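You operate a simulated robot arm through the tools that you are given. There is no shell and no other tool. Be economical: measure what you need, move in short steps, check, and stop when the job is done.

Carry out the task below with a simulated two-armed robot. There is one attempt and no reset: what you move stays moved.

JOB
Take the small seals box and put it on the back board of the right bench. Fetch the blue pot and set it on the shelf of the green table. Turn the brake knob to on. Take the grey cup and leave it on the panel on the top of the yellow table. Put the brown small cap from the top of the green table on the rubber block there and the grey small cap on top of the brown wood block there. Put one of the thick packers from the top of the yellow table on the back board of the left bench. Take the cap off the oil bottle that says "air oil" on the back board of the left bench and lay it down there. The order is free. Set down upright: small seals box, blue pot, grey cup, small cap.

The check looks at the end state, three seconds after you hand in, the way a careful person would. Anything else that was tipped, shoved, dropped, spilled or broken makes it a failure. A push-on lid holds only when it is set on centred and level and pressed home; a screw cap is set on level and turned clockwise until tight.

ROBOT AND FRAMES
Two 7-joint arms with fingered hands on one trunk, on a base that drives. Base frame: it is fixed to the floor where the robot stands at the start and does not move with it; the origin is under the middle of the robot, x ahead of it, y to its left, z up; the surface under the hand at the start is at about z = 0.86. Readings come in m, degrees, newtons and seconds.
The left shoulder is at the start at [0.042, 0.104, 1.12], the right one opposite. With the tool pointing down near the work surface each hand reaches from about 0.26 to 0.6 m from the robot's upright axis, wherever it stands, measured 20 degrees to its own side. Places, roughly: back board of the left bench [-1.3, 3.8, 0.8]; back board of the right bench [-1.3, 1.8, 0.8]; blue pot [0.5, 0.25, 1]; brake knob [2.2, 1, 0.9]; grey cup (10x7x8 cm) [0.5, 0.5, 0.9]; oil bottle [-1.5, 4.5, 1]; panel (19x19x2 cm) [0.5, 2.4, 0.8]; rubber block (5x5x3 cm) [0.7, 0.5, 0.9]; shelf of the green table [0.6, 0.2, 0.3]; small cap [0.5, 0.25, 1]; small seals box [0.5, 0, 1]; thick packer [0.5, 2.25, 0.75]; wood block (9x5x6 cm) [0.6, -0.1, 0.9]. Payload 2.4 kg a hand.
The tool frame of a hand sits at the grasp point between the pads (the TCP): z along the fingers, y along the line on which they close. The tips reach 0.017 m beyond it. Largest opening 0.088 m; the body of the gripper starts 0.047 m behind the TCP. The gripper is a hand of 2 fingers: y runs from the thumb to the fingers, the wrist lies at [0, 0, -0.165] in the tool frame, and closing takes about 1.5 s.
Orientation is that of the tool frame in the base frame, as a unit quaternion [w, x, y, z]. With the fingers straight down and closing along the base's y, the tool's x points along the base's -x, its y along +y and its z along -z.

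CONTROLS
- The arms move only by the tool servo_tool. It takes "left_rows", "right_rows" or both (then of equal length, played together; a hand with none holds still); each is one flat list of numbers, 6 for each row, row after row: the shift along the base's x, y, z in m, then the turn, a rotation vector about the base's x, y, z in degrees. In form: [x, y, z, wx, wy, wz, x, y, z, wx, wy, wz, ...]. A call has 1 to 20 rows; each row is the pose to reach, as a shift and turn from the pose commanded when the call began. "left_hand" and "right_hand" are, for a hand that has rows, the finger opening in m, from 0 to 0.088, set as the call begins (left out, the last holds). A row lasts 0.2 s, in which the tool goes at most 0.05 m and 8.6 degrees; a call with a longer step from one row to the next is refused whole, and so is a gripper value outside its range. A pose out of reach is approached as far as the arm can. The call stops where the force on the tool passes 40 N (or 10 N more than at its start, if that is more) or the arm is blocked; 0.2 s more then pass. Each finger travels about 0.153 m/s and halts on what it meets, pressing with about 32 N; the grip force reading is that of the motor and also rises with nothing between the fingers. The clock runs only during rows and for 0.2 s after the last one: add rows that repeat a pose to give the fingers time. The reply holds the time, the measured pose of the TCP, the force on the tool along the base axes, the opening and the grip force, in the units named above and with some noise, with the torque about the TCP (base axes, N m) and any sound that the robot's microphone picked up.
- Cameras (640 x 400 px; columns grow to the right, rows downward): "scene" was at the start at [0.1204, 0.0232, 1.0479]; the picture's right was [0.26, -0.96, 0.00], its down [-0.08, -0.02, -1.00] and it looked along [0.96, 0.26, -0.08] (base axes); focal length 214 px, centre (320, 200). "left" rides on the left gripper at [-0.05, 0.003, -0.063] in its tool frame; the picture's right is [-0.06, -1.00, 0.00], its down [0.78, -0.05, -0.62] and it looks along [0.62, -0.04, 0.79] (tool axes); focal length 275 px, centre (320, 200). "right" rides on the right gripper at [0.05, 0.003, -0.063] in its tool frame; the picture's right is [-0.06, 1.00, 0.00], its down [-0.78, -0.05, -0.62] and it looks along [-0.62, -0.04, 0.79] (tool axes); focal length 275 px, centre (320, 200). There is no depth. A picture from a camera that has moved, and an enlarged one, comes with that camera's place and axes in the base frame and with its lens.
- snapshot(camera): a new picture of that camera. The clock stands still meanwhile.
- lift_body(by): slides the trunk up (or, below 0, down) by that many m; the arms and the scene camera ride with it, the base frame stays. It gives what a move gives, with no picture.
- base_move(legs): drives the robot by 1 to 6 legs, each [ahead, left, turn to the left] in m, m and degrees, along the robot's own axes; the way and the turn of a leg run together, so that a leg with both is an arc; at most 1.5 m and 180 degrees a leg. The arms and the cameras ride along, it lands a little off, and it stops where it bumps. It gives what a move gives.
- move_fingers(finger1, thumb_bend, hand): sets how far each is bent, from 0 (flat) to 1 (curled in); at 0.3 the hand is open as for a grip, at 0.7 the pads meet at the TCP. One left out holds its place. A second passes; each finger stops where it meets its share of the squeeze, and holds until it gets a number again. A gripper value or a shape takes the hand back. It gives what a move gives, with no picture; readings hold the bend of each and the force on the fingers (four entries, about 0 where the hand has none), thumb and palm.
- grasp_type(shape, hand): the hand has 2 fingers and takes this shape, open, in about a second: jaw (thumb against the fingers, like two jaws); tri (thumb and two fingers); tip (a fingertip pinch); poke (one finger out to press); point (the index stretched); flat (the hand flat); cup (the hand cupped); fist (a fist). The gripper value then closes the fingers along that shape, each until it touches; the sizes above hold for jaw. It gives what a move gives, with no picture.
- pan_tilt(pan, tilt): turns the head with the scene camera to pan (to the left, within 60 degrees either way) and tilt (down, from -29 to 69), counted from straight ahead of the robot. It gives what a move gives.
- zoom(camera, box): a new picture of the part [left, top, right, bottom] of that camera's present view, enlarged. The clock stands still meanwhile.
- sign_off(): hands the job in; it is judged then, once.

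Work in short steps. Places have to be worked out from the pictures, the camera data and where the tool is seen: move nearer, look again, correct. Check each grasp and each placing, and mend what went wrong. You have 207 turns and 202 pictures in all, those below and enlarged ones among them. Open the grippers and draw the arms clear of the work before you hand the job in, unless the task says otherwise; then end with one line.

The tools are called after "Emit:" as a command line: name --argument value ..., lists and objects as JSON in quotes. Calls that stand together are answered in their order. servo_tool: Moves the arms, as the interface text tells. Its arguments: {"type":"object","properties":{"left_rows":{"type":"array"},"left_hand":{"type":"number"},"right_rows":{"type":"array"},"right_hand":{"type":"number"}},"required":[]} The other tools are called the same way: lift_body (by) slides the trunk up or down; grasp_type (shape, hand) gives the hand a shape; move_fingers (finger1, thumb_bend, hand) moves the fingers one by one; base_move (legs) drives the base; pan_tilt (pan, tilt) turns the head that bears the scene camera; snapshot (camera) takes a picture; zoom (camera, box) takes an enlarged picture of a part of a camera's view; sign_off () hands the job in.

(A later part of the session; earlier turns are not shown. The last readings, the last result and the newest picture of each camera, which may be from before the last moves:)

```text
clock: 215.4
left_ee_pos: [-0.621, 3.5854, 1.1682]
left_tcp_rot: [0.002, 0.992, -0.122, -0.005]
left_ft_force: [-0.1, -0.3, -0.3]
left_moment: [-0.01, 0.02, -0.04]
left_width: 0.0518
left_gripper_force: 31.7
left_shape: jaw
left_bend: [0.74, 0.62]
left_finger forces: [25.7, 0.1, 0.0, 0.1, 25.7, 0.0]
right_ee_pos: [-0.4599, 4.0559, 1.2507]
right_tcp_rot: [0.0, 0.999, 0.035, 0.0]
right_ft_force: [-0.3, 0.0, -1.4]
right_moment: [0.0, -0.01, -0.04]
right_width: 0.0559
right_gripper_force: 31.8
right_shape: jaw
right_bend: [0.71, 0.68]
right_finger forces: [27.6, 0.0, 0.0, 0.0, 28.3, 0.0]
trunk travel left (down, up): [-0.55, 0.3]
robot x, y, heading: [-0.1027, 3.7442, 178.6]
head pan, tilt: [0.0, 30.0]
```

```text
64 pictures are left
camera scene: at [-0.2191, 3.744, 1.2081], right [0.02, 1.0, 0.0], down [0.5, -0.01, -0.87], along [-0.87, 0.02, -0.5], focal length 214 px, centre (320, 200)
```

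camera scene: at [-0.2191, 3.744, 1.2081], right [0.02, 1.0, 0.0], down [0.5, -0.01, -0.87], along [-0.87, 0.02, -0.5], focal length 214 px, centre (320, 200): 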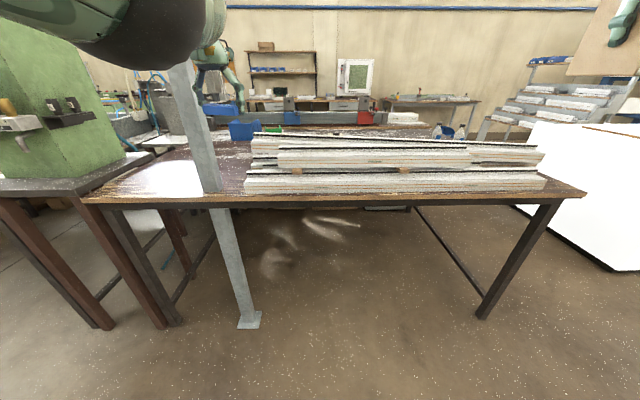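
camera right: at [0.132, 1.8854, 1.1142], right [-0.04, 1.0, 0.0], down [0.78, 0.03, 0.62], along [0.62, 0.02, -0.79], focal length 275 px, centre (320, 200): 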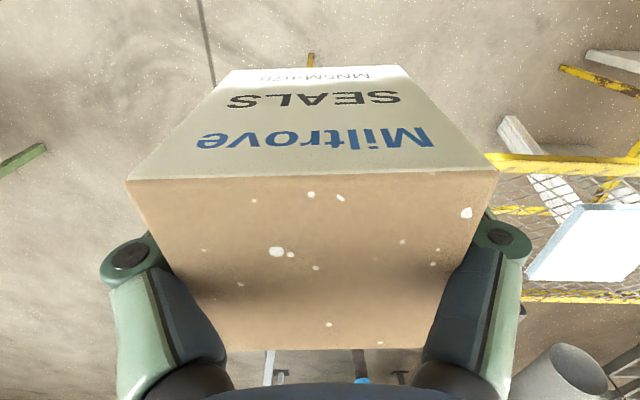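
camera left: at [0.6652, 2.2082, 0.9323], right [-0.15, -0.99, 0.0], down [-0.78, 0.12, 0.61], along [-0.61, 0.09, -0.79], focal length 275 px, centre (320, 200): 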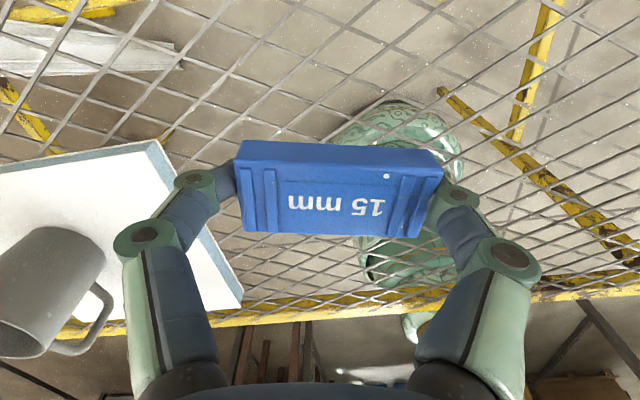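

Emit:
zoom --camera "scene" --box '[380, 80, 520, 170]'

Emit:
zoom --camera "scene" --box '[90, 90, 450, 220]'

```text
4.44 times, centred on (450, 125) of scene
camera zoom: at [-0.2191, 3.744, 1.2081], right [0.02, 1.0, 0.0], down [0.5, -0.01, -0.87], along [-0.87, 0.02, -0.5], focal length 953 px, centre (-258, 533)
```

zoom: 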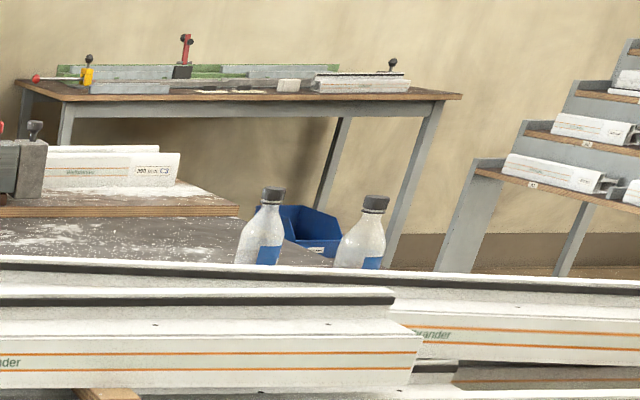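

```text
1.78 times, centred on (270, 155) of scene
camera zoom: at [-0.2191, 3.744, 1.2081], right [0.02, 1.0, 0.0], down [0.5, -0.01, -0.87], along [-0.87, 0.02, -0.5], focal length 381 px, centre (409, 280)
```

zoom: 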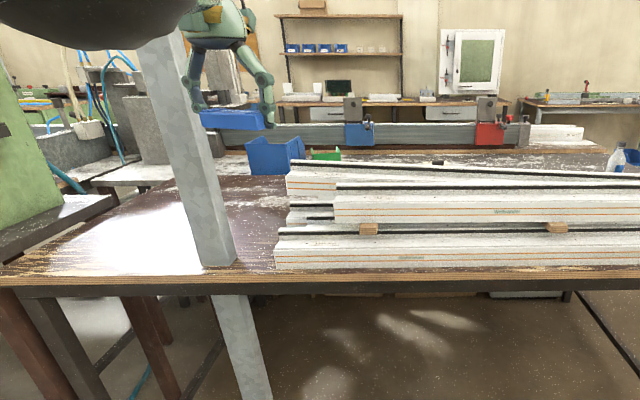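

Two bottles stand at the rear right of this bench (x≈−1.77, y≈4.6–4.8). Raise the trunk and look down on the bench to see the boards.

Emit:
lift_body --by 0.29

Emit:
base_move --legs '[[0.1, -0.45, 0]]'

Emit:
snapshot --camera "scene"

```text
clock: 218.3
left_ee_pos: [-0.6217, 3.5839, 1.4589]
left_tcp_rot: [0.002, 0.992, -0.123, -0.004]
left_ft_force: [-0.5, 0.6, -0.1]
left_moment: [0.03, 0.0, 0.01]
left_width: 0.052
left_gripper_force: 32.0
left_shape: jaw
left_bend: [0.74, 0.62]
left_finger forces: [25.7, 0.1, 0.0, 0.0, 25.7, 0.0]
right_ee_pos: [-0.4598, 4.0558, 1.5419]
right_tcp_rot: [0.0, 0.999, 0.035, 0.0]
right_ft_force: [0.7, -0.2, -0.8]
right_moment: [0.01, 0.01, 0.02]
right_width: 0.0558
right_gripper_force: 31.6
right_shape: jaw
right_bend: [0.71, 0.68]
right_finger forces: [27.7, 0.0, 0.0, 0.1, 28.2, 0.1]
trunk travel left (down, up): [-0.84, 0.01]
robot x, y, heading: [-0.1052, 3.742, 178.5]
head pan, tilt: [0.0, 30.0]
```

```text
clock: 221.1
left_ee_pos: [-0.7124, 4.041, 1.4594]
left_tcp_rot: [0.001, 0.992, -0.124, -0.004]
left_ft_force: [0.1, 0.3, -0.4]
left_moment: [0.0, 0.02, 0.04]
left_width: 0.0515
left_gripper_force: 32.3
left_shape: jaw
left_bend: [0.74, 0.62]
left_finger forces: [25.7, 0.1, 0.1, 0.1, 25.6, 0.0]
right_ee_pos: [-0.5493, 4.512, 1.5404]
right_tcp_rot: [0.0, 0.999, 0.034, 0.0]
right_ft_force: [0.0, 0.4, -0.9]
right_moment: [-0.02, -0.02, -0.01]
right_width: 0.0563
right_gripper_force: 32.1
right_shape: jaw
right_bend: [0.71, 0.68]
right_finger forces: [27.8, 0.0, 0.0, 0.0, 28.3, 0.0]
trunk travel left (down, up): [-0.84, 0.01]
robot x, y, heading: [-0.1911, 4.2003, 178.5]
head pan, tilt: [0.0, 30.0]
```

```text
61 pictures are left
camera scene: at [-0.3085, 4.1993, 1.4985], right [0.03, 1.0, 0.0], down [0.5, -0.01, -0.87], along [-0.87, 0.02, -0.5], focal length 214 px, centre (320, 200)
```

scene: 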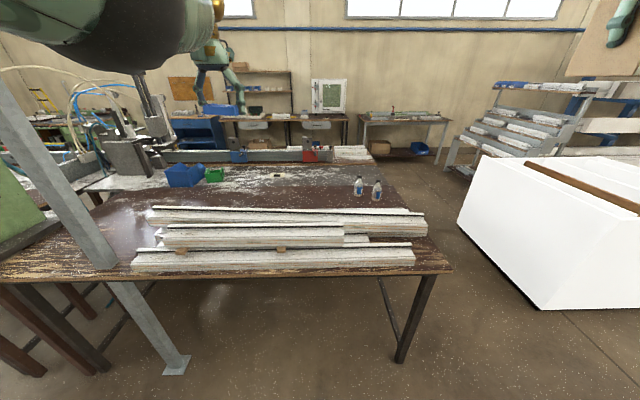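

Emit:
zoom --camera "scene" --box '[140, 130, 460, 290]'

Emit:
zoom --camera "scene" --box '[330, 160, 410, 215]'

```text
2.00 times, centred on (300, 210) of scene
camera zoom: at [-0.3085, 4.1993, 1.4985], right [0.03, 1.0, 0.0], down [0.5, -0.01, -0.87], along [-0.87, 0.02, -0.5], focal length 429 px, centre (360, 180)
```

zoom: 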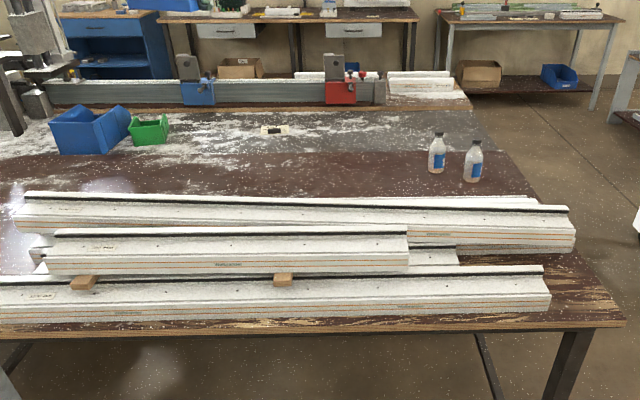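

```text
7.27 times, centred on (370, 188) of scene
camera zoom: at [-0.3085, 4.1993, 1.4985], right [0.03, 1.0, 0.0], down [0.5, -0.01, -0.87], along [-0.87, 0.02, -0.5], focal length 1560 px, centre (-44, 291)
```

zoom: 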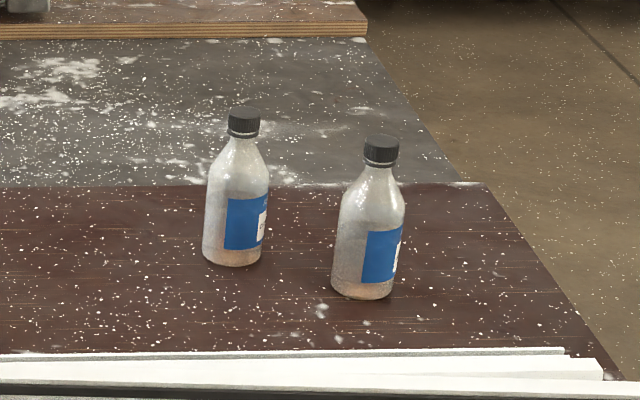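

The brown board near me carries the bottles, so that's the "back board" on each bench. I'll first deliver the seals box to the right bench's brown board: drive back there and lower the trunk.

Emit:
base_move --legs '[[-0.08, 0, 1.5], [0, 1.25, 0], [0, 1.25, 0]]'

Emit:
lift_body --by -0.4

Emit:
base_move --legs '[[0.3, 0, 0]]'

Emit:
snapshot --camera "scene"

```text
clock: 234.1
left_ee_pos: [-0.6767, 1.5259, 1.4596]
left_tcp_rot: [0.001, 0.992, -0.124, -0.005]
left_ft_force: [0.9, 0.3, -0.4]
left_moment: [0.02, -0.01, -0.02]
left_width: 0.0519
left_gripper_force: 32.0
left_shape: jaw
left_bend: [0.74, 0.62]
left_finger forces: [25.6, 0.0, 0.1, 0.0, 25.7, 0.1]
right_ee_pos: [-0.5123, 1.9953, 1.5402]
right_tcp_rot: [0.0, 0.999, 0.033, 0.0]
right_ft_force: [0.8, 0.8, -0.7]
right_moment: [-0.02, -0.01, 0.0]
right_width: 0.0559
right_gripper_force: 32.7
right_shape: jaw
right_bend: [0.71, 0.68]
right_finger forces: [27.8, 0.1, 0.0, 0.1, 28.3, 0.1]
trunk travel left (down, up): [-0.84, 0.01]
robot x, y, heading: [-0.1545, 1.6812, 178.0]
head pan, tilt: [0.0, 30.0]
```

```text
clock: 237.9
left_ee_pos: [-0.6761, 1.5263, 1.0592]
left_tcp_rot: [0.002, 0.992, -0.124, -0.005]
left_ft_force: [-0.6, 0.7, -0.7]
left_moment: [0.01, -0.01, 0.01]
left_width: 0.0516
left_gripper_force: 32.1
left_shape: jaw
left_bend: [0.74, 0.62]
left_finger forces: [25.7, 0.1, 0.1, 0.0, 25.8, 0.0]
right_ee_pos: [-0.5101, 1.996, 1.1409]
right_tcp_rot: [0.0, 0.999, 0.032, 0.001]
right_ft_force: [0.6, 0.4, -1.0]
right_moment: [0.0, -0.03, 0.03]
right_width: 0.0559
right_gripper_force: 32.5
right_shape: jaw
right_bend: [0.71, 0.68]
right_finger forces: [27.8, 0.1, 0.0, 0.1, 28.1, 0.0]
trunk travel left (down, up): [-0.44, 0.41]
robot x, y, heading: [-0.1586, 1.6809, 178.5]
head pan, tilt: [0.0, 30.0]
```

```text
clock: 239.9
left_ee_pos: [-0.9726, 1.5332, 1.0588]
left_tcp_rot: [0.001, 0.992, -0.125, -0.003]
left_ft_force: [0.3, 1.1, -0.6]
left_moment: [-0.02, 0.01, -0.03]
left_width: 0.0518
left_gripper_force: 32.1
left_shape: jaw
left_bend: [0.74, 0.62]
left_finger forces: [25.7, 0.1, 0.1, 0.1, 25.9, 0.1]
right_ee_pos: [-0.8092, 2.0028, 1.14]
right_tcp_rot: [0.0, 0.999, 0.034, 0.0]
right_ft_force: [-0.6, 0.1, -0.7]
right_moment: [0.02, -0.02, 0.0]
right_width: 0.0557
right_gripper_force: 31.4
right_shape: jaw
right_bend: [0.71, 0.68]
right_finger forces: [27.7, 0.0, 0.0, 0.1, 28.2, 0.0]
trunk travel left (down, up): [-0.44, 0.41]
robot x, y, heading: [-0.4532, 1.6911, 178.5]
head pan, tilt: [0.0, 30.0]
```

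```text
58 pictures are left
camera scene: at [-0.5718, 1.6907, 1.0974], right [0.03, 1.0, 0.0], down [0.5, -0.01, -0.87], along [-0.87, 0.02, -0.5], focal length 214 px, centre (320, 200)
```

scene: 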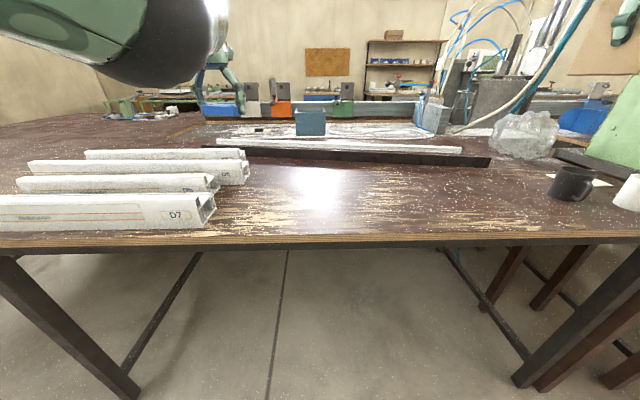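

Free brown area at (−1.04, 2.0). Advance 0.1 m, extend the right arm and lower the box toward the board.

Emit:
base_move --legs '[[0.1, 0, 0]]'

Emit:
servo_tool --right_rows '[-0.04, 0, -0.01, 0, 0, 0, -0.08, 0, -0.03, 0, 0, 0, -0.12, 0, -0.06, 0, 0, 0, -0.13, 0, -0.1, 0, 0, 0, -0.13, 0, -0.14, 0, 0, 0, -0.13, 0, -0.18, 0, 0, 0, -0.13, 0, -0.22, 0, 0, 0, -0.13, 0, -0.23, 0, 0, 0]'

Emit:
snapshot --camera "scene"

```text
clock: 241.1
left_ee_pos: [-1.0735, 1.5351, 1.0574]
left_tcp_rot: [0.001, 0.992, -0.123, -0.004]
left_ft_force: [-0.9, 0.7, -0.6]
left_moment: [-0.02, 0.0, -0.01]
left_width: 0.0516
left_gripper_force: 32.0
left_shape: jaw
left_bend: [0.74, 0.62]
left_finger forces: [25.8, 0.0, 0.1, 0.1, 25.8, 0.0]
right_ee_pos: [-0.9104, 2.0052, 1.1406]
right_tcp_rot: [0.0, 0.999, 0.033, 0.0]
right_ft_force: [0.1, -0.7, -0.8]
right_moment: [0.01, -0.01, 0.01]
right_width: 0.0558
right_gripper_force: 31.2
right_shape: jaw
right_bend: [0.71, 0.68]
right_finger forces: [27.9, 0.0, 0.1, 0.0, 28.2, 0.1]
trunk travel left (down, up): [-0.44, 0.41]
robot x, y, heading: [-0.5531, 1.6942, 178.2]
head pan, tilt: [0.0, 30.0]
```

```text
clock: 242.9
left_ee_pos: [-1.0732, 1.5348, 1.0594]
left_tcp_rot: [0.001, 0.992, -0.123, -0.005]
left_ft_force: [0.2, 0.0, -1.0]
left_moment: [0.01, -0.01, -0.01]
left_width: 0.0516
left_gripper_force: 31.8
left_shape: jaw
left_bend: [0.74, 0.62]
left_finger forces: [25.7, 0.0, 0.0, 0.1, 25.7, 0.1]
right_ee_pos: [-1.0394, 2.0064, 0.9104]
right_tcp_rot: [0.0, 0.999, 0.033, 0.0]
right_ft_force: [0.0, -0.7, -1.2]
right_moment: [0.01, 0.03, -0.01]
right_width: 0.056
right_gripper_force: 31.9
right_shape: jaw
right_bend: [0.71, 0.68]
right_finger forces: [27.7, 0.1, 0.1, 0.0, 28.1, 0.0]
trunk travel left (down, up): [-0.44, 0.41]
robot x, y, heading: [-0.5535, 1.6907, 178.7]
head pan, tilt: [0.0, 30.0]
```

```text
57 pictures are left
camera scene: at [-0.6715, 1.6933, 1.0975], right [0.03, 1.0, 0.0], down [0.5, -0.01, -0.87], along [-0.87, 0.02, -0.5], focal length 214 px, centre (320, 200)
```

scene: 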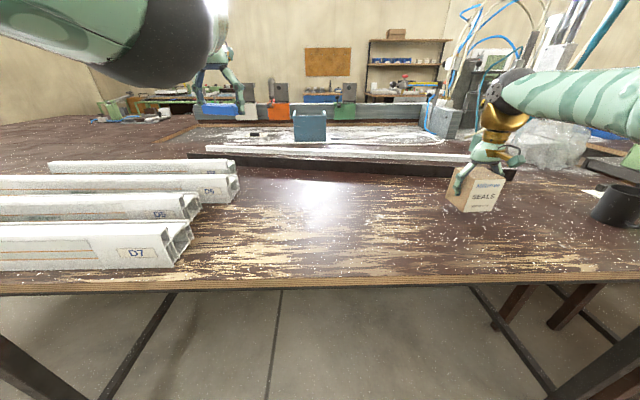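

Lower in small steps to contact.

Emit:
servo_tool --right_rows '[0, 0, -0.015, 0, 0, 0, 0, 0, -0.03, 0, 0, 0, 0, 0, -0.04, 0, 0, 0, 0, 0, -0.046, 0, 0, 0, 0, 0, -0.052, 0, 0, 0]'

```text
clock: 243.7
left_ee_pos: [-1.0698, 1.5349, 1.0602]
left_tcp_rot: [0.001, 0.992, -0.123, -0.005]
left_ft_force: [0.0, 0.5, -0.6]
left_moment: [-0.01, 0.0, 0.02]
left_width: 0.0514
left_gripper_force: 31.7
left_shape: jaw
left_bend: [0.74, 0.62]
left_finger forces: [25.6, 0.0, 0.1, 0.0, 25.8, 0.1]
right_ee_pos: [-1.04, 2.0057, 0.8777]
right_tcp_rot: [-0.001, 0.999, 0.033, -0.008]
right_ft_force: [7.6, -1.5, 24.1]
right_moment: [0.25, -0.02, -0.1]
right_width: 0.0514
right_gripper_force: 31.8
right_shape: jaw
right_bend: [0.75, 0.79]
right_finger forces: [32.1, 0.0, 0.1, 0.0, 35.1, 0.1]
trunk travel left (down, up): [-0.44, 0.41]
robot x, y, heading: [-0.548, 1.6913, 178.3]
head pan, tilt: [0.0, 30.0]
stopped in row 4 (right hand): the force on the tool passed its limit at 46 N (the readings are from after the stop); the commanded pose is now the measured one
```

Contact at TCP 0.878. Ease up slightly, check, then release.

Emit:
servo_tool --right_rows '[0, 0, 0.004, 0, 0, 0, 0, 0, 0.004, 0, 0, 0]'

Emit:
zoom --camera "scene" --box '[410, 130, 550, 230]'

```text
clock: 244.3
left_ee_pos: [-1.0726, 1.534, 1.0583]
left_tcp_rot: [0.001, 0.992, -0.123, -0.004]
left_ft_force: [0.7, -0.8, -0.2]
left_moment: [-0.03, 0.02, 0.04]
left_width: 0.0518
left_gripper_force: 32.4
left_shape: jaw
left_bend: [0.74, 0.62]
left_finger forces: [25.7, 0.0, 0.1, 0.0, 25.7, 0.0]
right_ee_pos: [-1.0398, 2.0065, 0.8784]
right_tcp_rot: [0.0, 0.999, 0.033, -0.005]
right_ft_force: [5.2, -2.4, 10.3]
right_moment: [0.1, 0.02, -0.03]
right_width: 0.0514
right_gripper_force: 31.7
right_shape: jaw
right_bend: [0.75, 0.79]
right_finger forces: [30.1, 0.0, 0.0, 0.1, 30.5, 0.0]
trunk travel left (down, up): [-0.44, 0.41]
robot x, y, heading: [-0.5499, 1.6883, 178.5]
head pan, tilt: [0.0, 30.0]
```

```text
4.00 times, centred on (480, 180) of scene
camera zoom: at [-0.6703, 1.6926, 1.0975], right [0.03, 1.0, 0.0], down [0.5, -0.01, -0.87], along [-0.87, 0.02, -0.5], focal length 858 px, centre (-320, 280)
```

zoom: 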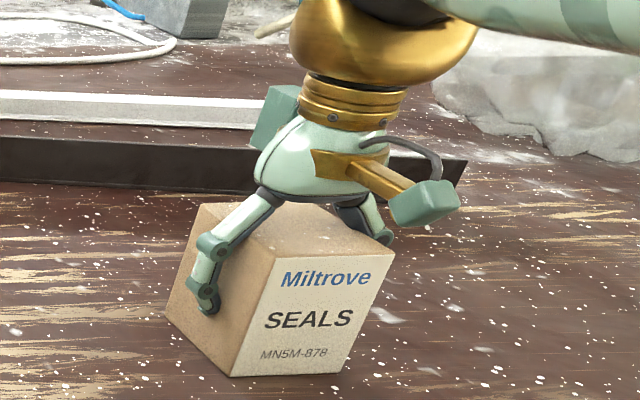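

Standing flat. Release and rise.

Emit:
servo_tool --right_rows '[0, 0, 0.002, 0, 0, 0, 0, 0, 0.002, 0, 0, 0, 0, 0, 0.002, 0, 0, 0, 0, 0, 0.002, 0, 0, 0, 0, 0, 0.03, 0, 0, 0, 0, 0, 0.07, 0, 0, 0, 0, 0, 0.11, 0, 0, 0, 0, 0, 0.15, 0, 0, 0, 0.04, 0, 0.18, 0, 0, 0, 0.08, 0, 0.2, 0, 0, 0]' --right_hand 0.088

Emit:
snapshot --camera "scene"

```text
clock: 246.5
left_ee_pos: [-1.0722, 1.5362, 1.0597]
left_tcp_rot: [0.001, 0.992, -0.124, -0.005]
left_ft_force: [-0.7, 0.0, -0.8]
left_moment: [0.0, 0.01, 0.01]
left_width: 0.0517
left_gripper_force: 32.0
left_shape: jaw
left_bend: [0.74, 0.62]
left_finger forces: [25.7, 0.0, 0.1, 0.0, 25.8, 0.0]
right_ee_pos: [-0.9564, 2.0082, 1.0785]
right_tcp_rot: [0.0, 0.999, 0.033, -0.004]
right_ft_force: [-0.5, -0.2, -0.5]
right_moment: [0.01, -0.02, -0.05]
right_width: 0.0879
right_gripper_force: 0.1
right_shape: jaw
right_bend: [0.3, 0.3]
right_finger forces: [0.0, 0.0, 0.0, 0.1, 0.1, 0.1]
trunk travel left (down, up): [-0.44, 0.41]
robot x, y, heading: [-0.5511, 1.6916, 178.6]
head pan, tilt: [0.0, 30.0]
```

```text
55 pictures are left
camera scene: at [-0.6711, 1.6933, 1.0975], right [0.03, 1.0, 0.0], down [0.5, -0.01, -0.87], along [-0.87, 0.02, -0.5], focal length 214 px, centre (320, 200)
```

scene: 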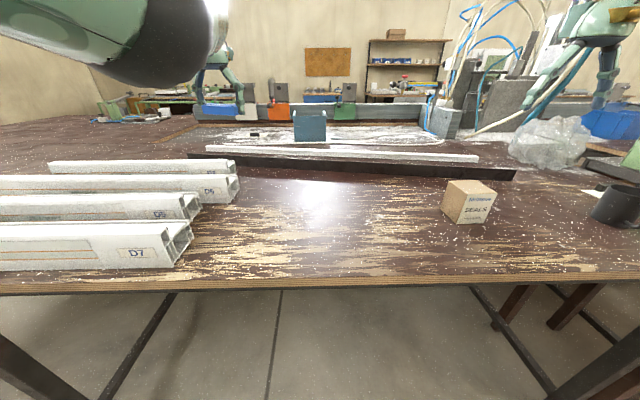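

Seals box done. Now go around to the right end of the left bench: back off, strafe, and look.

Emit:
lift_body --by 0.12

Emit:
base_move --legs '[[-0.45, 0, 1.4], [0, -1.5, 0], [0, -1.5, 0], [0, -0.5, 0]]'

Emit:
snapshot --camera "scene"

```text
clock: 248.0
left_ee_pos: [-1.0725, 1.5359, 1.1778]
left_tcp_rot: [0.0, 0.992, -0.124, -0.004]
left_ft_force: [0.0, -0.3, -0.4]
left_moment: [-0.03, 0.01, -0.03]
left_width: 0.0518
left_gripper_force: 31.6
left_shape: jaw
left_bend: [0.74, 0.62]
left_finger forces: [25.8, 0.0, 0.0, 0.1, 25.8, 0.0]
right_ee_pos: [-0.9613, 2.0061, 1.1978]
right_tcp_rot: [0.0, 0.999, 0.033, -0.004]
right_ft_force: [1.2, -0.3, -0.4]
right_moment: [0.01, -0.01, -0.01]
right_width: 0.0882
right_gripper_force: 0.0
right_shape: jaw
right_bend: [0.3, 0.3]
right_finger forces: [0.1, 0.1, 0.1, 0.1, 0.0, 0.1]
trunk travel left (down, up): [-0.56, 0.29]
robot x, y, heading: [-0.5514, 1.6905, 178.4]
head pan, tilt: [0.0, 30.0]
```

```text
clock: 267.4
left_ee_pos: [-0.5916, 5.0116, 1.1794]
left_tcp_rot: [0.001, 0.994, -0.111, -0.005]
left_ft_force: [0.1, -0.5, 0.4]
left_moment: [0.01, 0.02, 0.02]
left_width: 0.0518
left_gripper_force: 32.6
left_shape: jaw
left_bend: [0.74, 0.62]
left_finger forces: [25.8, 0.1, 0.0, 0.1, 25.8, 0.1]
right_ee_pos: [-0.4908, 5.4854, 1.1989]
right_tcp_rot: [0.0, 0.999, 0.045, -0.006]
right_ft_force: [0.7, 0.1, 0.6]
right_moment: [-0.02, -0.02, 0.0]
right_width: 0.0874
right_gripper_force: 0.1
right_shape: jaw
right_bend: [0.3, 0.3]
right_finger forces: [0.0, 0.0, 0.0, 0.0, 0.1, 0.1]
trunk travel left (down, up): [-0.56, 0.29]
robot x, y, heading: [-0.0736, 5.1773, 179.9]
head pan, tilt: [0.0, 30.0]
```

```text
54 pictures are left
camera scene: at [-0.1913, 5.1788, 1.2181], right [0.0, 1.0, 0.0], down [0.5, 0.0, -0.87], along [-0.87, 0.0, -0.5], focal length 214 px, centre (320, 200)
```

scene: 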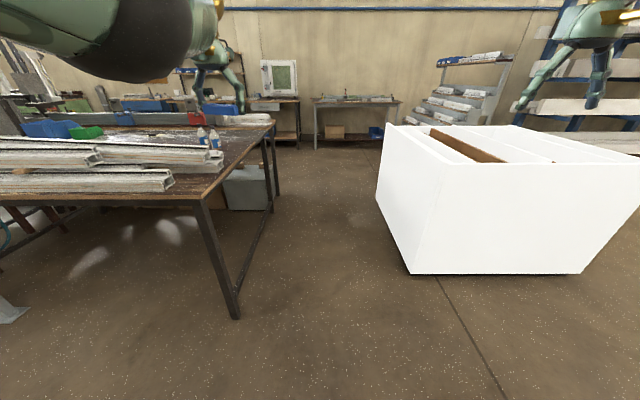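

Corridor between bench end (y≈4.7) and white box (y≈5.8) is clear. Turn left to face −y, strafe along to x≈−1.48, and look at the bottles.

Emit:
base_move --legs '[[0, 0, 90], [0, -1.4, 0]]'

Emit:
pan_tilt --pan 0 --tilt 30

Emit:
snapshot --camera "scene"

```text
clock: 278.2
left_ee_pos: [-1.311, 4.6685, 1.1779]
left_tcp_rot: [0.004, 0.78, 0.626, -0.002]
left_ft_force: [0.1, 0.4, 0.1]
left_moment: [-0.06, 0.0, -0.01]
left_width: 0.0515
left_gripper_force: 32.4
left_shape: jaw
left_bend: [0.74, 0.62]
left_finger forces: [25.6, 0.1, 0.1, 0.0, 25.5, 0.1]
right_ee_pos: [-1.7854, 4.7652, 1.1971]
right_tcp_rot: [0.004, 0.672, 0.741, -0.003]
right_ft_force: [0.7, 0.1, -0.4]
right_moment: [0.0, 0.03, -0.02]
right_width: 0.088
right_gripper_force: 0.0
right_shape: jaw
right_bend: [0.3, 0.3]
right_finger forces: [0.1, 0.1, 0.0, 0.1, 0.0, 0.0]
trunk travel left (down, up): [-0.56, 0.29]
robot x, y, heading: [-1.482, 5.1829, -89.9]
head pan, tilt: [0.0, 30.0]
```

```text
clock: 278.8
left_ee_pos: [-1.3115, 4.6683, 1.1782]
left_tcp_rot: [0.005, 0.78, 0.626, -0.003]
left_ft_force: [0.2, 0.4, -0.3]
left_moment: [0.02, 0.0, 0.01]
left_width: 0.0514
left_gripper_force: 32.2
left_shape: jaw
left_bend: [0.74, 0.62]
left_finger forces: [25.6, 0.0, 0.0, 0.0, 25.6, 0.0]
right_ee_pos: [-1.7842, 4.7652, 1.1967]
right_tcp_rot: [0.004, 0.672, 0.74, -0.003]
right_ft_force: [0.2, -0.6, -0.3]
right_moment: [0.01, -0.01, -0.02]
right_width: 0.0881
right_gripper_force: 0.0
right_shape: jaw
right_bend: [0.3, 0.3]
right_finger forces: [0.0, 0.1, 0.1, 0.1, 0.0, 0.1]
trunk travel left (down, up): [-0.56, 0.29]
robot x, y, heading: [-1.4808, 5.1804, -90.0]
head pan, tilt: [0.0, 30.0]
```

```text
53 pictures are left
camera scene: at [-1.4806, 5.0645, 1.2181], right [-1.0, 0.0, 0.0], down [0.0, 0.5, -0.87], along [0.0, -0.87, -0.5], focal length 214 px, centre (320, 200)
```

scene: 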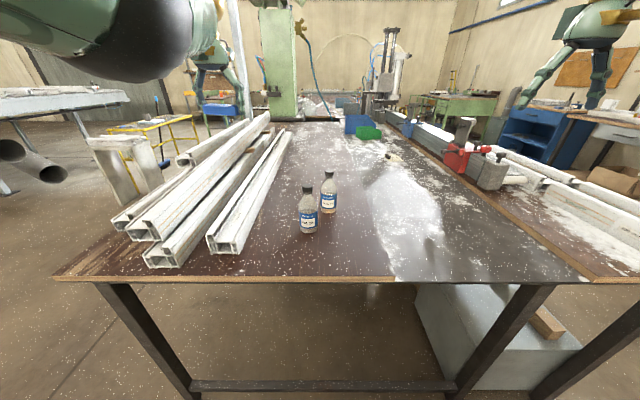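

Emit:
zoom --camera "scene" --box '[280, 165, 360, 245]'

```text
5.00 times, centred on (320, 205) of scene
camera zoom: at [-1.4806, 5.0645, 1.2181], right [-1.0, 0.0, 0.0], down [0.0, 0.5, -0.87], along [0.0, -0.87, -0.5], focal length 1072 px, centre (320, 175)
```

zoom: 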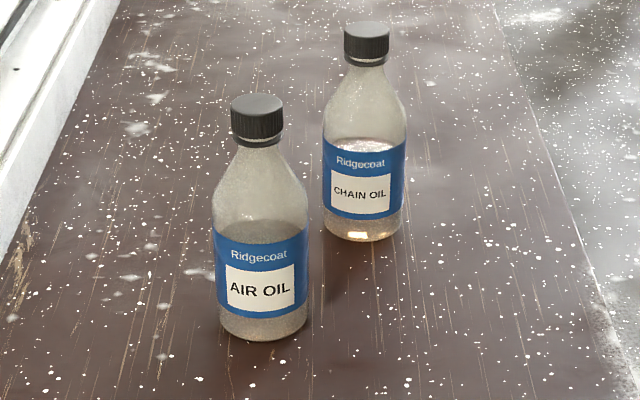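

AIR OIL is the nearer bottle, axis ≈(−1.449, 4.568), cap z≈0.952–0.978. First lay down the packer at ≈(−1.36, 4.665), clear of the bottle and profiles.

Emit:
servo_tool --left_rows '[-0.02, 0, -0.03, 0, 0, 0, -0.04, 0, -0.07, 0, 0, 0, -0.05, 0, -0.11, 0, 0, 0, -0.05, 0, -0.15, 0, 0, 0, -0.05, 0, -0.19, 0, 0, 0, -0.05, 0, -0.23, 0, 0, 0, -0.05, 0, -0.27, 0, 0, 0]'

Emit:
snapshot --camera "scene"

```text
clock: 280.4
left_ee_pos: [-1.3556, 4.6901, 0.9366]
left_tcp_rot: [0.005, 0.78, 0.626, -0.003]
left_ft_force: [0.0, 0.1, -1.0]
left_moment: [0.0, -0.01, 0.02]
left_width: 0.0515
left_gripper_force: 32.6
left_shape: jaw
left_bend: [0.74, 0.62]
left_finger forces: [25.6, 0.1, 0.1, 0.0, 25.5, 0.0]
left hand out of reach, approached as far as the arm can: row 6, 7
right_ee_pos: [-1.7839, 4.7632, 1.1981]
right_tcp_rot: [0.003, 0.672, 0.74, -0.004]
right_ft_force: [-0.1, 1.1, -0.2]
right_moment: [0.03, 0.0, 0.03]
right_width: 0.0879
right_gripper_force: 0.1
right_shape: jaw
right_bend: [0.3, 0.3]
right_finger forces: [0.0, 0.1, 0.1, 0.0, 0.1, 0.0]
trunk travel left (down, up): [-0.56, 0.29]
robot x, y, heading: [-1.4821, 5.1836, -89.7]
head pan, tilt: [0.0, 30.0]
```

```text
51 pictures are left
camera scene: at [-1.4807, 5.0645, 1.2181], right [-1.0, 0.0, 0.0], down [0.0, 0.5, -0.87], along [0.0, -0.87, -0.5], focal length 214 px, centre (320, 200)
```

scene: 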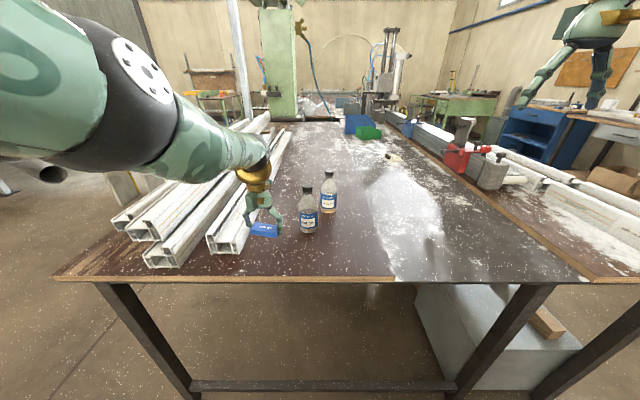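

Reach limit because the trunk is high; lower the trunk 6 cm, then step down to contact.

Emit:
lift_body --by -0.06

Emit:
servo_tool --left_rows '[0, -0.01, -0.006, 0, 0, 0, 0, -0.015, -0.012, 0, 0, 0, 0, -0.015, -0.016, 0, 0, 0, 0, -0.015, -0.016, 0, 0, 0]'

Emit:
zoom --camera "scene" --box '[200, 140, 380, 260]'

```text
clock: 281.4
left_ee_pos: [-1.3565, 4.689, 0.8761]
left_tcp_rot: [0.004, 0.78, 0.626, -0.003]
left_ft_force: [-0.4, -0.6, -0.3]
left_moment: [0.01, 0.0, -0.03]
left_width: 0.0516
left_gripper_force: 32.2
left_shape: jaw
left_bend: [0.74, 0.62]
left_finger forces: [25.5, 0.0, 0.1, 0.0, 25.5, 0.1]
right_ee_pos: [-1.7851, 4.7663, 1.1375]
right_tcp_rot: [0.004, 0.672, 0.74, -0.003]
right_ft_force: [-0.6, 0.2, 0.4]
right_moment: [0.05, -0.01, 0.0]
right_width: 0.0878
right_gripper_force: 0.1
right_shape: jaw
right_bend: [0.3, 0.3]
right_finger forces: [0.0, 0.0, 0.1, 0.0, 0.0, 0.0]
trunk travel left (down, up): [-0.5, 0.35]
robot x, y, heading: [-1.4828, 5.183, -89.9]
head pan, tilt: [0.0, 30.0]
```

```text
clock: 282.4
left_ee_pos: [-1.3565, 4.6887, 0.8745]
left_tcp_rot: [0.004, 0.78, 0.626, -0.002]
left_ft_force: [-0.3, 0.2, -0.5]
left_moment: [-0.02, 0.03, 0.02]
left_width: 0.0513
left_gripper_force: 32.1
left_shape: jaw
left_bend: [0.74, 0.62]
left_finger forces: [25.6, 0.1, 0.0, 0.0, 25.6, 0.0]
left hand out of reach, approached as far as the arm can: row 1, 2, 3, 4
right_ee_pos: [-1.7852, 4.7658, 1.1385]
right_tcp_rot: [0.003, 0.672, 0.74, -0.003]
right_ft_force: [-0.1, 1.3, -0.3]
right_moment: [0.02, -0.01, 0.0]
right_width: 0.0877
right_gripper_force: 0.1
right_shape: jaw
right_bend: [0.3, 0.3]
right_finger forces: [0.0, 0.1, 0.0, 0.0, 0.1, 0.0]
trunk travel left (down, up): [-0.5, 0.35]
robot x, y, heading: [-1.4777, 5.1814, -90.1]
head pan, tilt: [0.0, 30.0]
```

```text
3.33 times, centred on (290, 200) of scene
camera zoom: at [-1.4806, 5.0637, 1.1578], right [-1.0, 0.0, 0.0], down [0.0, 0.5, -0.87], along [0.0, -0.87, -0.5], focal length 715 px, centre (420, 200)
```

zoom: 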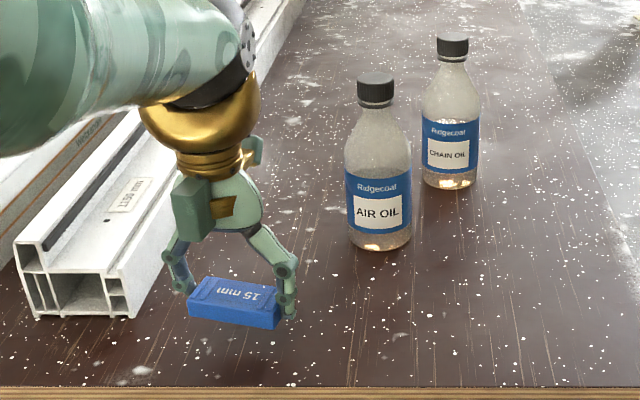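

Only ~1.7 cm left; use the trunk to lower it.

Emit:
lift_body --by -0.015

Emit:
lift_body --by -0.005

```text
clock: 283.0
left_ee_pos: [-1.3564, 4.6901, 0.86]
left_tcp_rot: [0.004, 0.78, 0.626, -0.003]
left_ft_force: [-0.3, -0.8, 0.0]
left_moment: [-0.02, 0.03, -0.05]
left_width: 0.0514
left_gripper_force: 32.2
left_shape: jaw
left_bend: [0.74, 0.62]
left_finger forces: [25.5, 0.0, 0.0, 0.0, 25.7, 0.1]
right_ee_pos: [-1.7837, 4.7652, 1.1223]
right_tcp_rot: [0.004, 0.673, 0.74, -0.003]
right_ft_force: [0.5, -0.8, -0.5]
right_moment: [-0.04, 0.0, 0.01]
right_width: 0.088
right_gripper_force: 0.2
right_shape: jaw
right_bend: [0.3, 0.3]
right_finger forces: [0.1, 0.0, 0.1, 0.0, 0.0, 0.1]
trunk travel left (down, up): [-0.485, 0.365]
robot x, y, heading: [-1.4822, 5.183, -89.7]
head pan, tilt: [0.0, 30.0]
```

```text
clock: 283.6
left_ee_pos: [-1.3564, 4.69, 0.8574]
left_tcp_rot: [0.004, 0.78, 0.626, -0.003]
left_ft_force: [0.5, 0.5, 8.3]
left_moment: [0.09, 0.25, -0.01]
left_width: 0.0508
left_gripper_force: 31.9
left_shape: jaw
left_bend: [0.74, 0.64]
left_finger forces: [27.0, 0.0, 0.0, 0.1, 33.3, 0.1]
right_ee_pos: [-1.7858, 4.767, 1.1179]
right_tcp_rot: [0.004, 0.672, 0.74, -0.003]
right_ft_force: [0.3, 0.0, -0.3]
right_moment: [0.01, 0.02, 0.0]
right_width: 0.0881
right_gripper_force: 0.1
right_shape: jaw
right_bend: [0.3, 0.3]
right_finger forces: [0.0, 0.0, 0.0, 0.0, 0.0, 0.0]
trunk travel left (down, up): [-0.48, 0.37]
robot x, y, heading: [-1.4776, 5.1837, -90.0]
head pan, tilt: [0.0, 30.0]
```

Contact (8 N). Open moderately and lift.

Emit:
servo_tool --left_rows '[0, 0, 0, 0, 0, 0, 0, 0, 0, 0, 0, 0, 0, 0, 0, 0, 0, 0]' --left_hand 0.075

Emit:
lift_body --by 0.12

Emit:
zoom --camera "scene" --box '[200, 140, 380, 260]'

```text
clock: 284.4
left_ee_pos: [-1.358, 4.6907, 0.8577]
left_tcp_rot: [0.005, 0.78, 0.626, -0.003]
left_ft_force: [-6.1, -0.5, 17.9]
left_moment: [-0.1, -0.38, -0.06]
left_width: 0.0597
left_gripper_force: 0.1
left_shape: jaw
left_bend: [0.73, 0.5]
left_finger forces: [18.1, 0.0, 0.1, 0.0, 0.1, 0.0]
right_ee_pos: [-1.7852, 4.7661, 1.1167]
right_tcp_rot: [0.004, 0.672, 0.74, -0.004]
right_ft_force: [-0.1, 0.4, 0.2]
right_moment: [0.02, -0.01, -0.01]
right_width: 0.088
right_gripper_force: 0.0
right_shape: jaw
right_bend: [0.3, 0.3]
right_finger forces: [0.0, 0.0, 0.0, 0.1, 0.0, 0.0]
trunk travel left (down, up): [-0.48, 0.37]
robot x, y, heading: [-1.483, 5.1825, -89.9]
head pan, tilt: [0.0, 30.0]
```

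```text
clock: 285.9
left_ee_pos: [-1.3554, 4.6914, 0.9779]
left_tcp_rot: [0.006, 0.78, 0.626, -0.004]
left_ft_force: [1.0, -0.1, 0.1]
left_moment: [-0.03, 0.01, 0.0]
left_width: 0.0751
left_gripper_force: 0.0
left_shape: jaw
left_bend: [0.54, 0.5]
left_finger forces: [0.0, 0.1, 0.0, 0.0, 0.0, 0.0]
right_ee_pos: [-1.7859, 4.7654, 1.2378]
right_tcp_rot: [0.003, 0.672, 0.74, -0.003]
right_ft_force: [-0.7, -0.4, -0.2]
right_moment: [0.02, -0.01, 0.04]
right_width: 0.0877
right_gripper_force: 0.1
right_shape: jaw
right_bend: [0.3, 0.3]
right_finger forces: [0.0, 0.0, 0.0, 0.0, 0.1, 0.0]
trunk travel left (down, up): [-0.6, 0.25]
robot x, y, heading: [-1.4797, 5.1843, -90.0]
head pan, tilt: [0.0, 30.0]
```

```text
3.33 times, centred on (290, 200) of scene
camera zoom: at [-1.4807, 5.0648, 1.2582], right [-1.0, 0.0, 0.0], down [0.0, 0.5, -0.87], along [0.0, -0.87, -0.5], focal length 715 px, centre (420, 200)
```

zoom: 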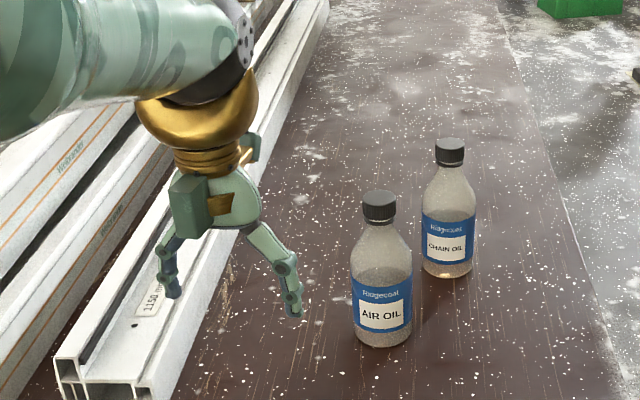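

Emit:
snapshot --camera "scene"

```text
48 pictures are left
camera scene: at [-1.4807, 5.0648, 1.2582], right [-1.0, 0.0, 0.0], down [0.0, 0.5, -0.87], along [0.0, -0.87, -0.5], focal length 214 px, centre (320, 200)
```

scene: 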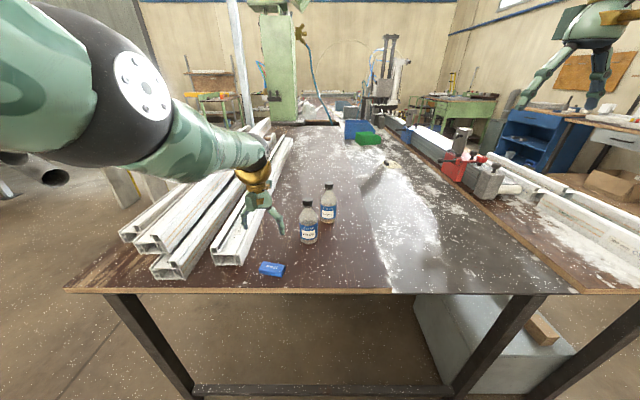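

Packer is laid. Now the cap: I'll bring the right arm over the AIR OIL bottle. First raise and withdraw the left hand and reposition the base.

Emit:
servo_tool --left_rows '[0, 0.02, 0.04, 0, 0, 0, 0, 0.04, 0.08, 0, 0, 0, 0.02, 0.07, 0.11, 0, 0, 0, 0.04, 0.1, 0.13, 0, 0, 0]'

Emit:
base_move --legs '[[0.1, 0.12, 0]]'

Emit:
servo_tool --right_rows '[0.04, 0, 0, 0, 0, 0, 0.08, 0, 0, 0, 0, 0, 0.12, 0, 0, 0, 0, 0, 0.16, -0.01, 0, 0, 0, 0, 0.2, -0.02, 0, 0, 0, 0]'

Emit:
snapshot --camera "right"

```text
clock: 286.9
left_ee_pos: [-1.3099, 4.7833, 1.0984]
left_tcp_rot: [0.009, 0.777, 0.629, -0.001]
left_ft_force: [0.2, -0.3, -0.5]
left_moment: [-0.01, -0.04, 0.02]
left_width: 0.075
left_gripper_force: 0.0
left_shape: jaw
left_bend: [0.54, 0.5]
left_finger forces: [0.0, 0.0, 0.0, 0.1, 0.0, 0.0]
left hand out of reach, approached as far as the arm can: row 4
right_ee_pos: [-1.7832, 4.7643, 1.2384]
right_tcp_rot: [0.002, 0.672, 0.74, -0.004]
right_ft_force: [0.4, 0.1, -0.4]
right_moment: [-0.02, 0.02, 0.01]
right_width: 0.0881
right_gripper_force: 0.1
right_shape: jaw
right_bend: [0.3, 0.3]
right_finger forces: [0.0, 0.0, 0.0, 0.1, 0.0, 0.0]
trunk travel left (down, up): [-0.6, 0.25]
robot x, y, heading: [-1.4827, 5.1795, -89.4]
head pan, tilt: [0.0, 30.0]
```

```text
clock: 288.3
left_ee_pos: [-1.1899, 4.683, 1.0982]
left_tcp_rot: [0.008, 0.777, 0.63, -0.001]
left_ft_force: [0.4, -0.7, -0.1]
left_moment: [0.01, 0.01, 0.0]
left_width: 0.0748
left_gripper_force: 0.0
left_shape: jaw
left_bend: [0.54, 0.5]
left_finger forces: [0.0, 0.0, 0.0, 0.0, 0.1, 0.0]
right_ee_pos: [-1.6604, 4.6641, 1.2375]
right_tcp_rot: [0.003, 0.671, 0.742, -0.003]
right_ft_force: [0.0, 0.4, 0.2]
right_moment: [0.01, 0.02, -0.02]
right_width: 0.0879
right_gripper_force: 0.1
right_shape: jaw
right_bend: [0.3, 0.3]
right_finger forces: [0.1, 0.0, 0.1, 0.0, 0.1, 0.0]
trunk travel left (down, up): [-0.6, 0.25]
robot x, y, heading: [-1.3587, 5.0854, -89.6]
head pan, tilt: [0.0, 30.0]
```

```text
clock: 289.5
left_ee_pos: [-1.1885, 4.6839, 1.0979]
left_tcp_rot: [0.008, 0.777, 0.63, -0.002]
left_ft_force: [-0.8, 0.0, 0.3]
left_moment: [0.0, 0.01, -0.03]
left_width: 0.0747
left_gripper_force: 0.0
left_shape: jaw
left_bend: [0.54, 0.5]
left_finger forces: [0.0, 0.0, 0.1, 0.0, 0.0, 0.0]
right_ee_pos: [-1.4621, 4.6455, 1.2372]
right_tcp_rot: [0.002, 0.671, 0.742, -0.003]
right_ft_force: [0.5, 0.1, -0.6]
right_moment: [0.0, 0.0, 0.0]
right_width: 0.0881
right_gripper_force: 0.1
right_shape: jaw
right_bend: [0.3, 0.3]
right_finger forces: [0.0, 0.1, 0.1, 0.0, 0.0, 0.0]
trunk travel left (down, up): [-0.6, 0.25]
robot x, y, heading: [-1.3595, 5.0795, -89.4]
head pan, tilt: [0.0, 30.0]
```

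```text
47 pictures are left
camera right: at [-1.4627, 4.6964, 1.3003], right [1.0, 0.04, 0.0], down [0.03, -0.78, 0.63], along [0.02, -0.63, -0.78], focal length 275 px, centre (320, 200)
```

right: 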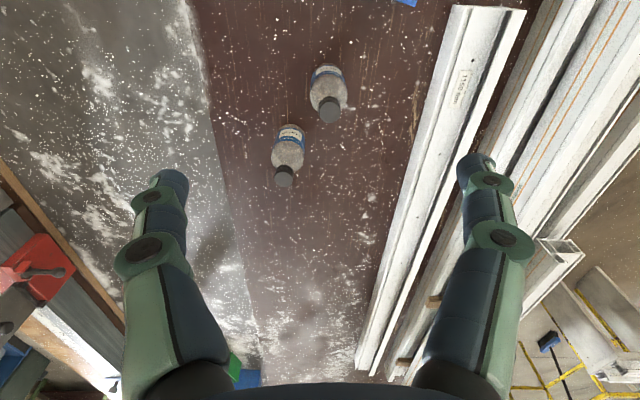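

Cap top at ≈(−1.448, 4.572). Go above it, turning the wrist −48° beforehand so it can unscrew counter-clockwise.

Emit:
servo_tool --right_rows '[0.005, -0.02, -0.03, 0, 0, -8, 0.01, -0.04, -0.07, 0, 0, -16, 0.014, -0.06, -0.11, 0, 0, -24, 0.014, -0.0735, -0.15, 0, 0, -32, 0.014, -0.0735, -0.18, 0, 0, -40, 0.014, -0.0735, -0.2, 0, 0, -48, 0.014, -0.0735, -0.2, 0, 0, -48]' --right_hand 0.06

Emit:
snapshot --camera "right"

Emit:
zoom --camera "scene" --box '[300, 130, 460, 240]'

```text
clock: 291.1
left_ee_pos: [-1.1904, 4.6852, 1.0983]
left_tcp_rot: [0.008, 0.778, 0.629, -0.001]
left_ft_force: [0.2, 0.0, 0.3]
left_moment: [0.02, 0.0, 0.01]
left_width: 0.075
left_gripper_force: 0.1
left_shape: jaw
left_bend: [0.54, 0.5]
left_finger forces: [0.0, 0.1, 0.1, 0.0, 0.0, 0.0]
right_ee_pos: [-1.4476, 4.5727, 1.0351]
right_tcp_rot: [0.003, 0.915, 0.404, -0.004]
right_ft_force: [-0.2, 1.2, -0.4]
right_moment: [0.01, -0.03, -0.02]
right_width: 0.0604
right_gripper_force: 0.1
right_shape: jaw
right_bend: [0.68, 0.66]
right_finger forces: [0.0, 0.0, 0.1, 0.1, 0.0, 0.0]
trunk travel left (down, up): [-0.6, 0.25]
robot x, y, heading: [-1.3643, 5.0849, -89.6]
head pan, tilt: [0.0, 30.0]
```

```text
46 pictures are left
camera right: at [-1.4105, 4.6067, 1.0988], right [0.7, -0.72, 0.0], down [-0.56, -0.54, 0.63], along [-0.45, -0.44, -0.78], focal length 275 px, centre (320, 200)
```

right: 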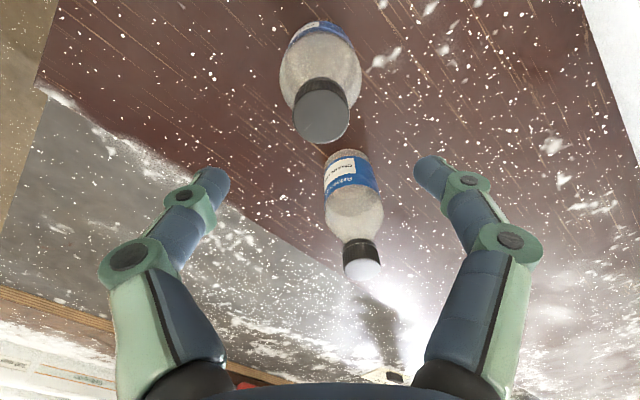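

```text
3.64 times, centred on (380, 185) of scene
camera zoom: at [-1.3621, 4.9659, 1.259], right [-1.0, 0.03, 0.0], down [0.01, 0.49, -0.87], along [-0.02, -0.87, -0.49], focal length 780 px, centre (102, 254)
```

zoom: 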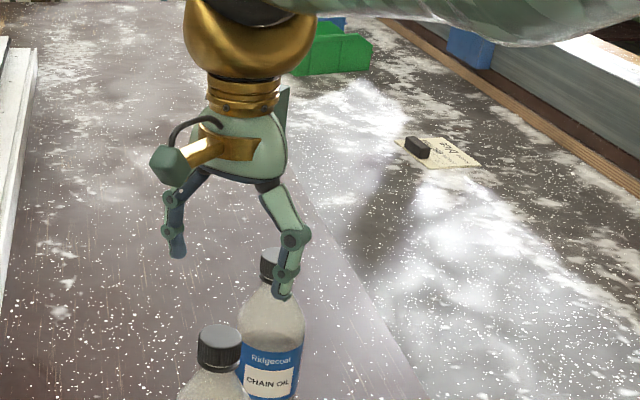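

Nearly centred. Descend onto the cap and close.

Emit:
servo_tool --right_rows '[0.003, 0.001, -0.03, 0, 0, 0, 0.003, 0.001, -0.055, 0, 0, 0, 0.003, 0.001, -0.067, 0, 0, 0, 0.003, 0.001, -0.067, 0, 0, 0]'

Emit:
servo_tool --right_rows '[0, 0, 0, 0, 0, 0, 0, 0, 0, 0, 0, 0, 0, 0, 0, 0, 0, 0, 0, 0, 0, 0, 0, 0]' --right_hand 0.0

Emit:
zoom --camera "scene" --box '[290, 140, 410, 250]'

```text
clock: 292.1
left_ee_pos: [-1.1891, 4.6852, 1.0992]
left_tcp_rot: [0.008, 0.777, 0.63, -0.002]
left_ft_force: [0.5, 0.2, -0.6]
left_moment: [0.02, 0.0, 0.01]
left_width: 0.0747
left_gripper_force: 0.2
left_shape: jaw
left_bend: [0.54, 0.5]
left_finger forces: [0.1, 0.0, 0.0, 0.0, 0.0, 0.1]
right_ee_pos: [-1.4495, 4.5913, 0.9853]
right_tcp_rot: [0.002, 0.915, 0.404, -0.005]
right_ft_force: [-0.7, 0.7, 0.5]
right_moment: [-0.02, -0.01, -0.01]
right_width: 0.0603
right_gripper_force: 0.0
right_shape: jaw
right_bend: [0.68, 0.66]
right_finger forces: [0.0, 0.1, 0.1, 0.0, 0.0, 0.0]
right hand out of reach, approached as far as the arm can: row 1, 2, 3, 4
trunk travel left (down, up): [-0.6, 0.25]
robot x, y, heading: [-1.3576, 5.0843, -89.6]
head pan, tilt: [0.0, 30.0]
```

```text
clock: 293.1
left_ee_pos: [-1.1887, 4.6851, 1.0994]
left_tcp_rot: [0.008, 0.777, 0.629, -0.002]
left_ft_force: [0.0, -0.7, -0.4]
left_moment: [0.02, -0.01, -0.01]
left_width: 0.075
left_gripper_force: 0.1
left_shape: jaw
left_bend: [0.54, 0.5]
left_finger forces: [0.1, 0.1, 0.1, 0.0, 0.1, 0.0]
right_ee_pos: [-1.4509, 4.5921, 0.9854]
right_tcp_rot: [0.003, 0.915, 0.404, -0.005]
right_ft_force: [0.0, 1.0, 0.0]
right_moment: [-0.03, 0.06, 0.0]
right_width: 0.0
right_gripper_force: 32.5
right_shape: jaw
right_bend: [0.65, 0.72]
right_finger forces: [0.0, 0.1, 0.1, 0.0, 0.0, 0.1]
trunk travel left (down, up): [-0.6, 0.25]
robot x, y, heading: [-1.3604, 5.0861, -89.7]
head pan, tilt: [0.0, 30.0]
```

```text
3.64 times, centred on (350, 195) of scene
camera zoom: at [-1.362, 4.966, 1.2588], right [-1.0, 0.03, 0.0], down [0.01, 0.49, -0.87], along [-0.03, -0.87, -0.49], focal length 780 px, centre (211, 218)
```

zoom: 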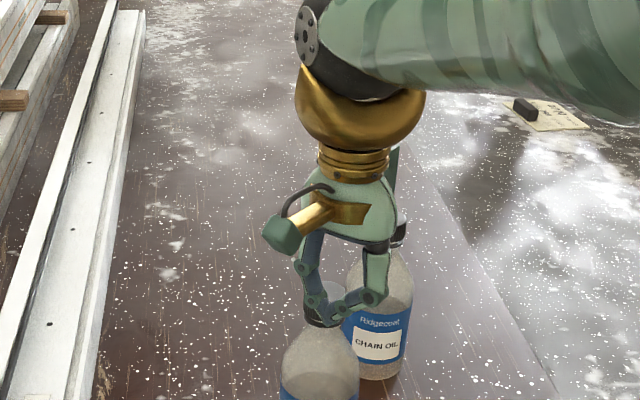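

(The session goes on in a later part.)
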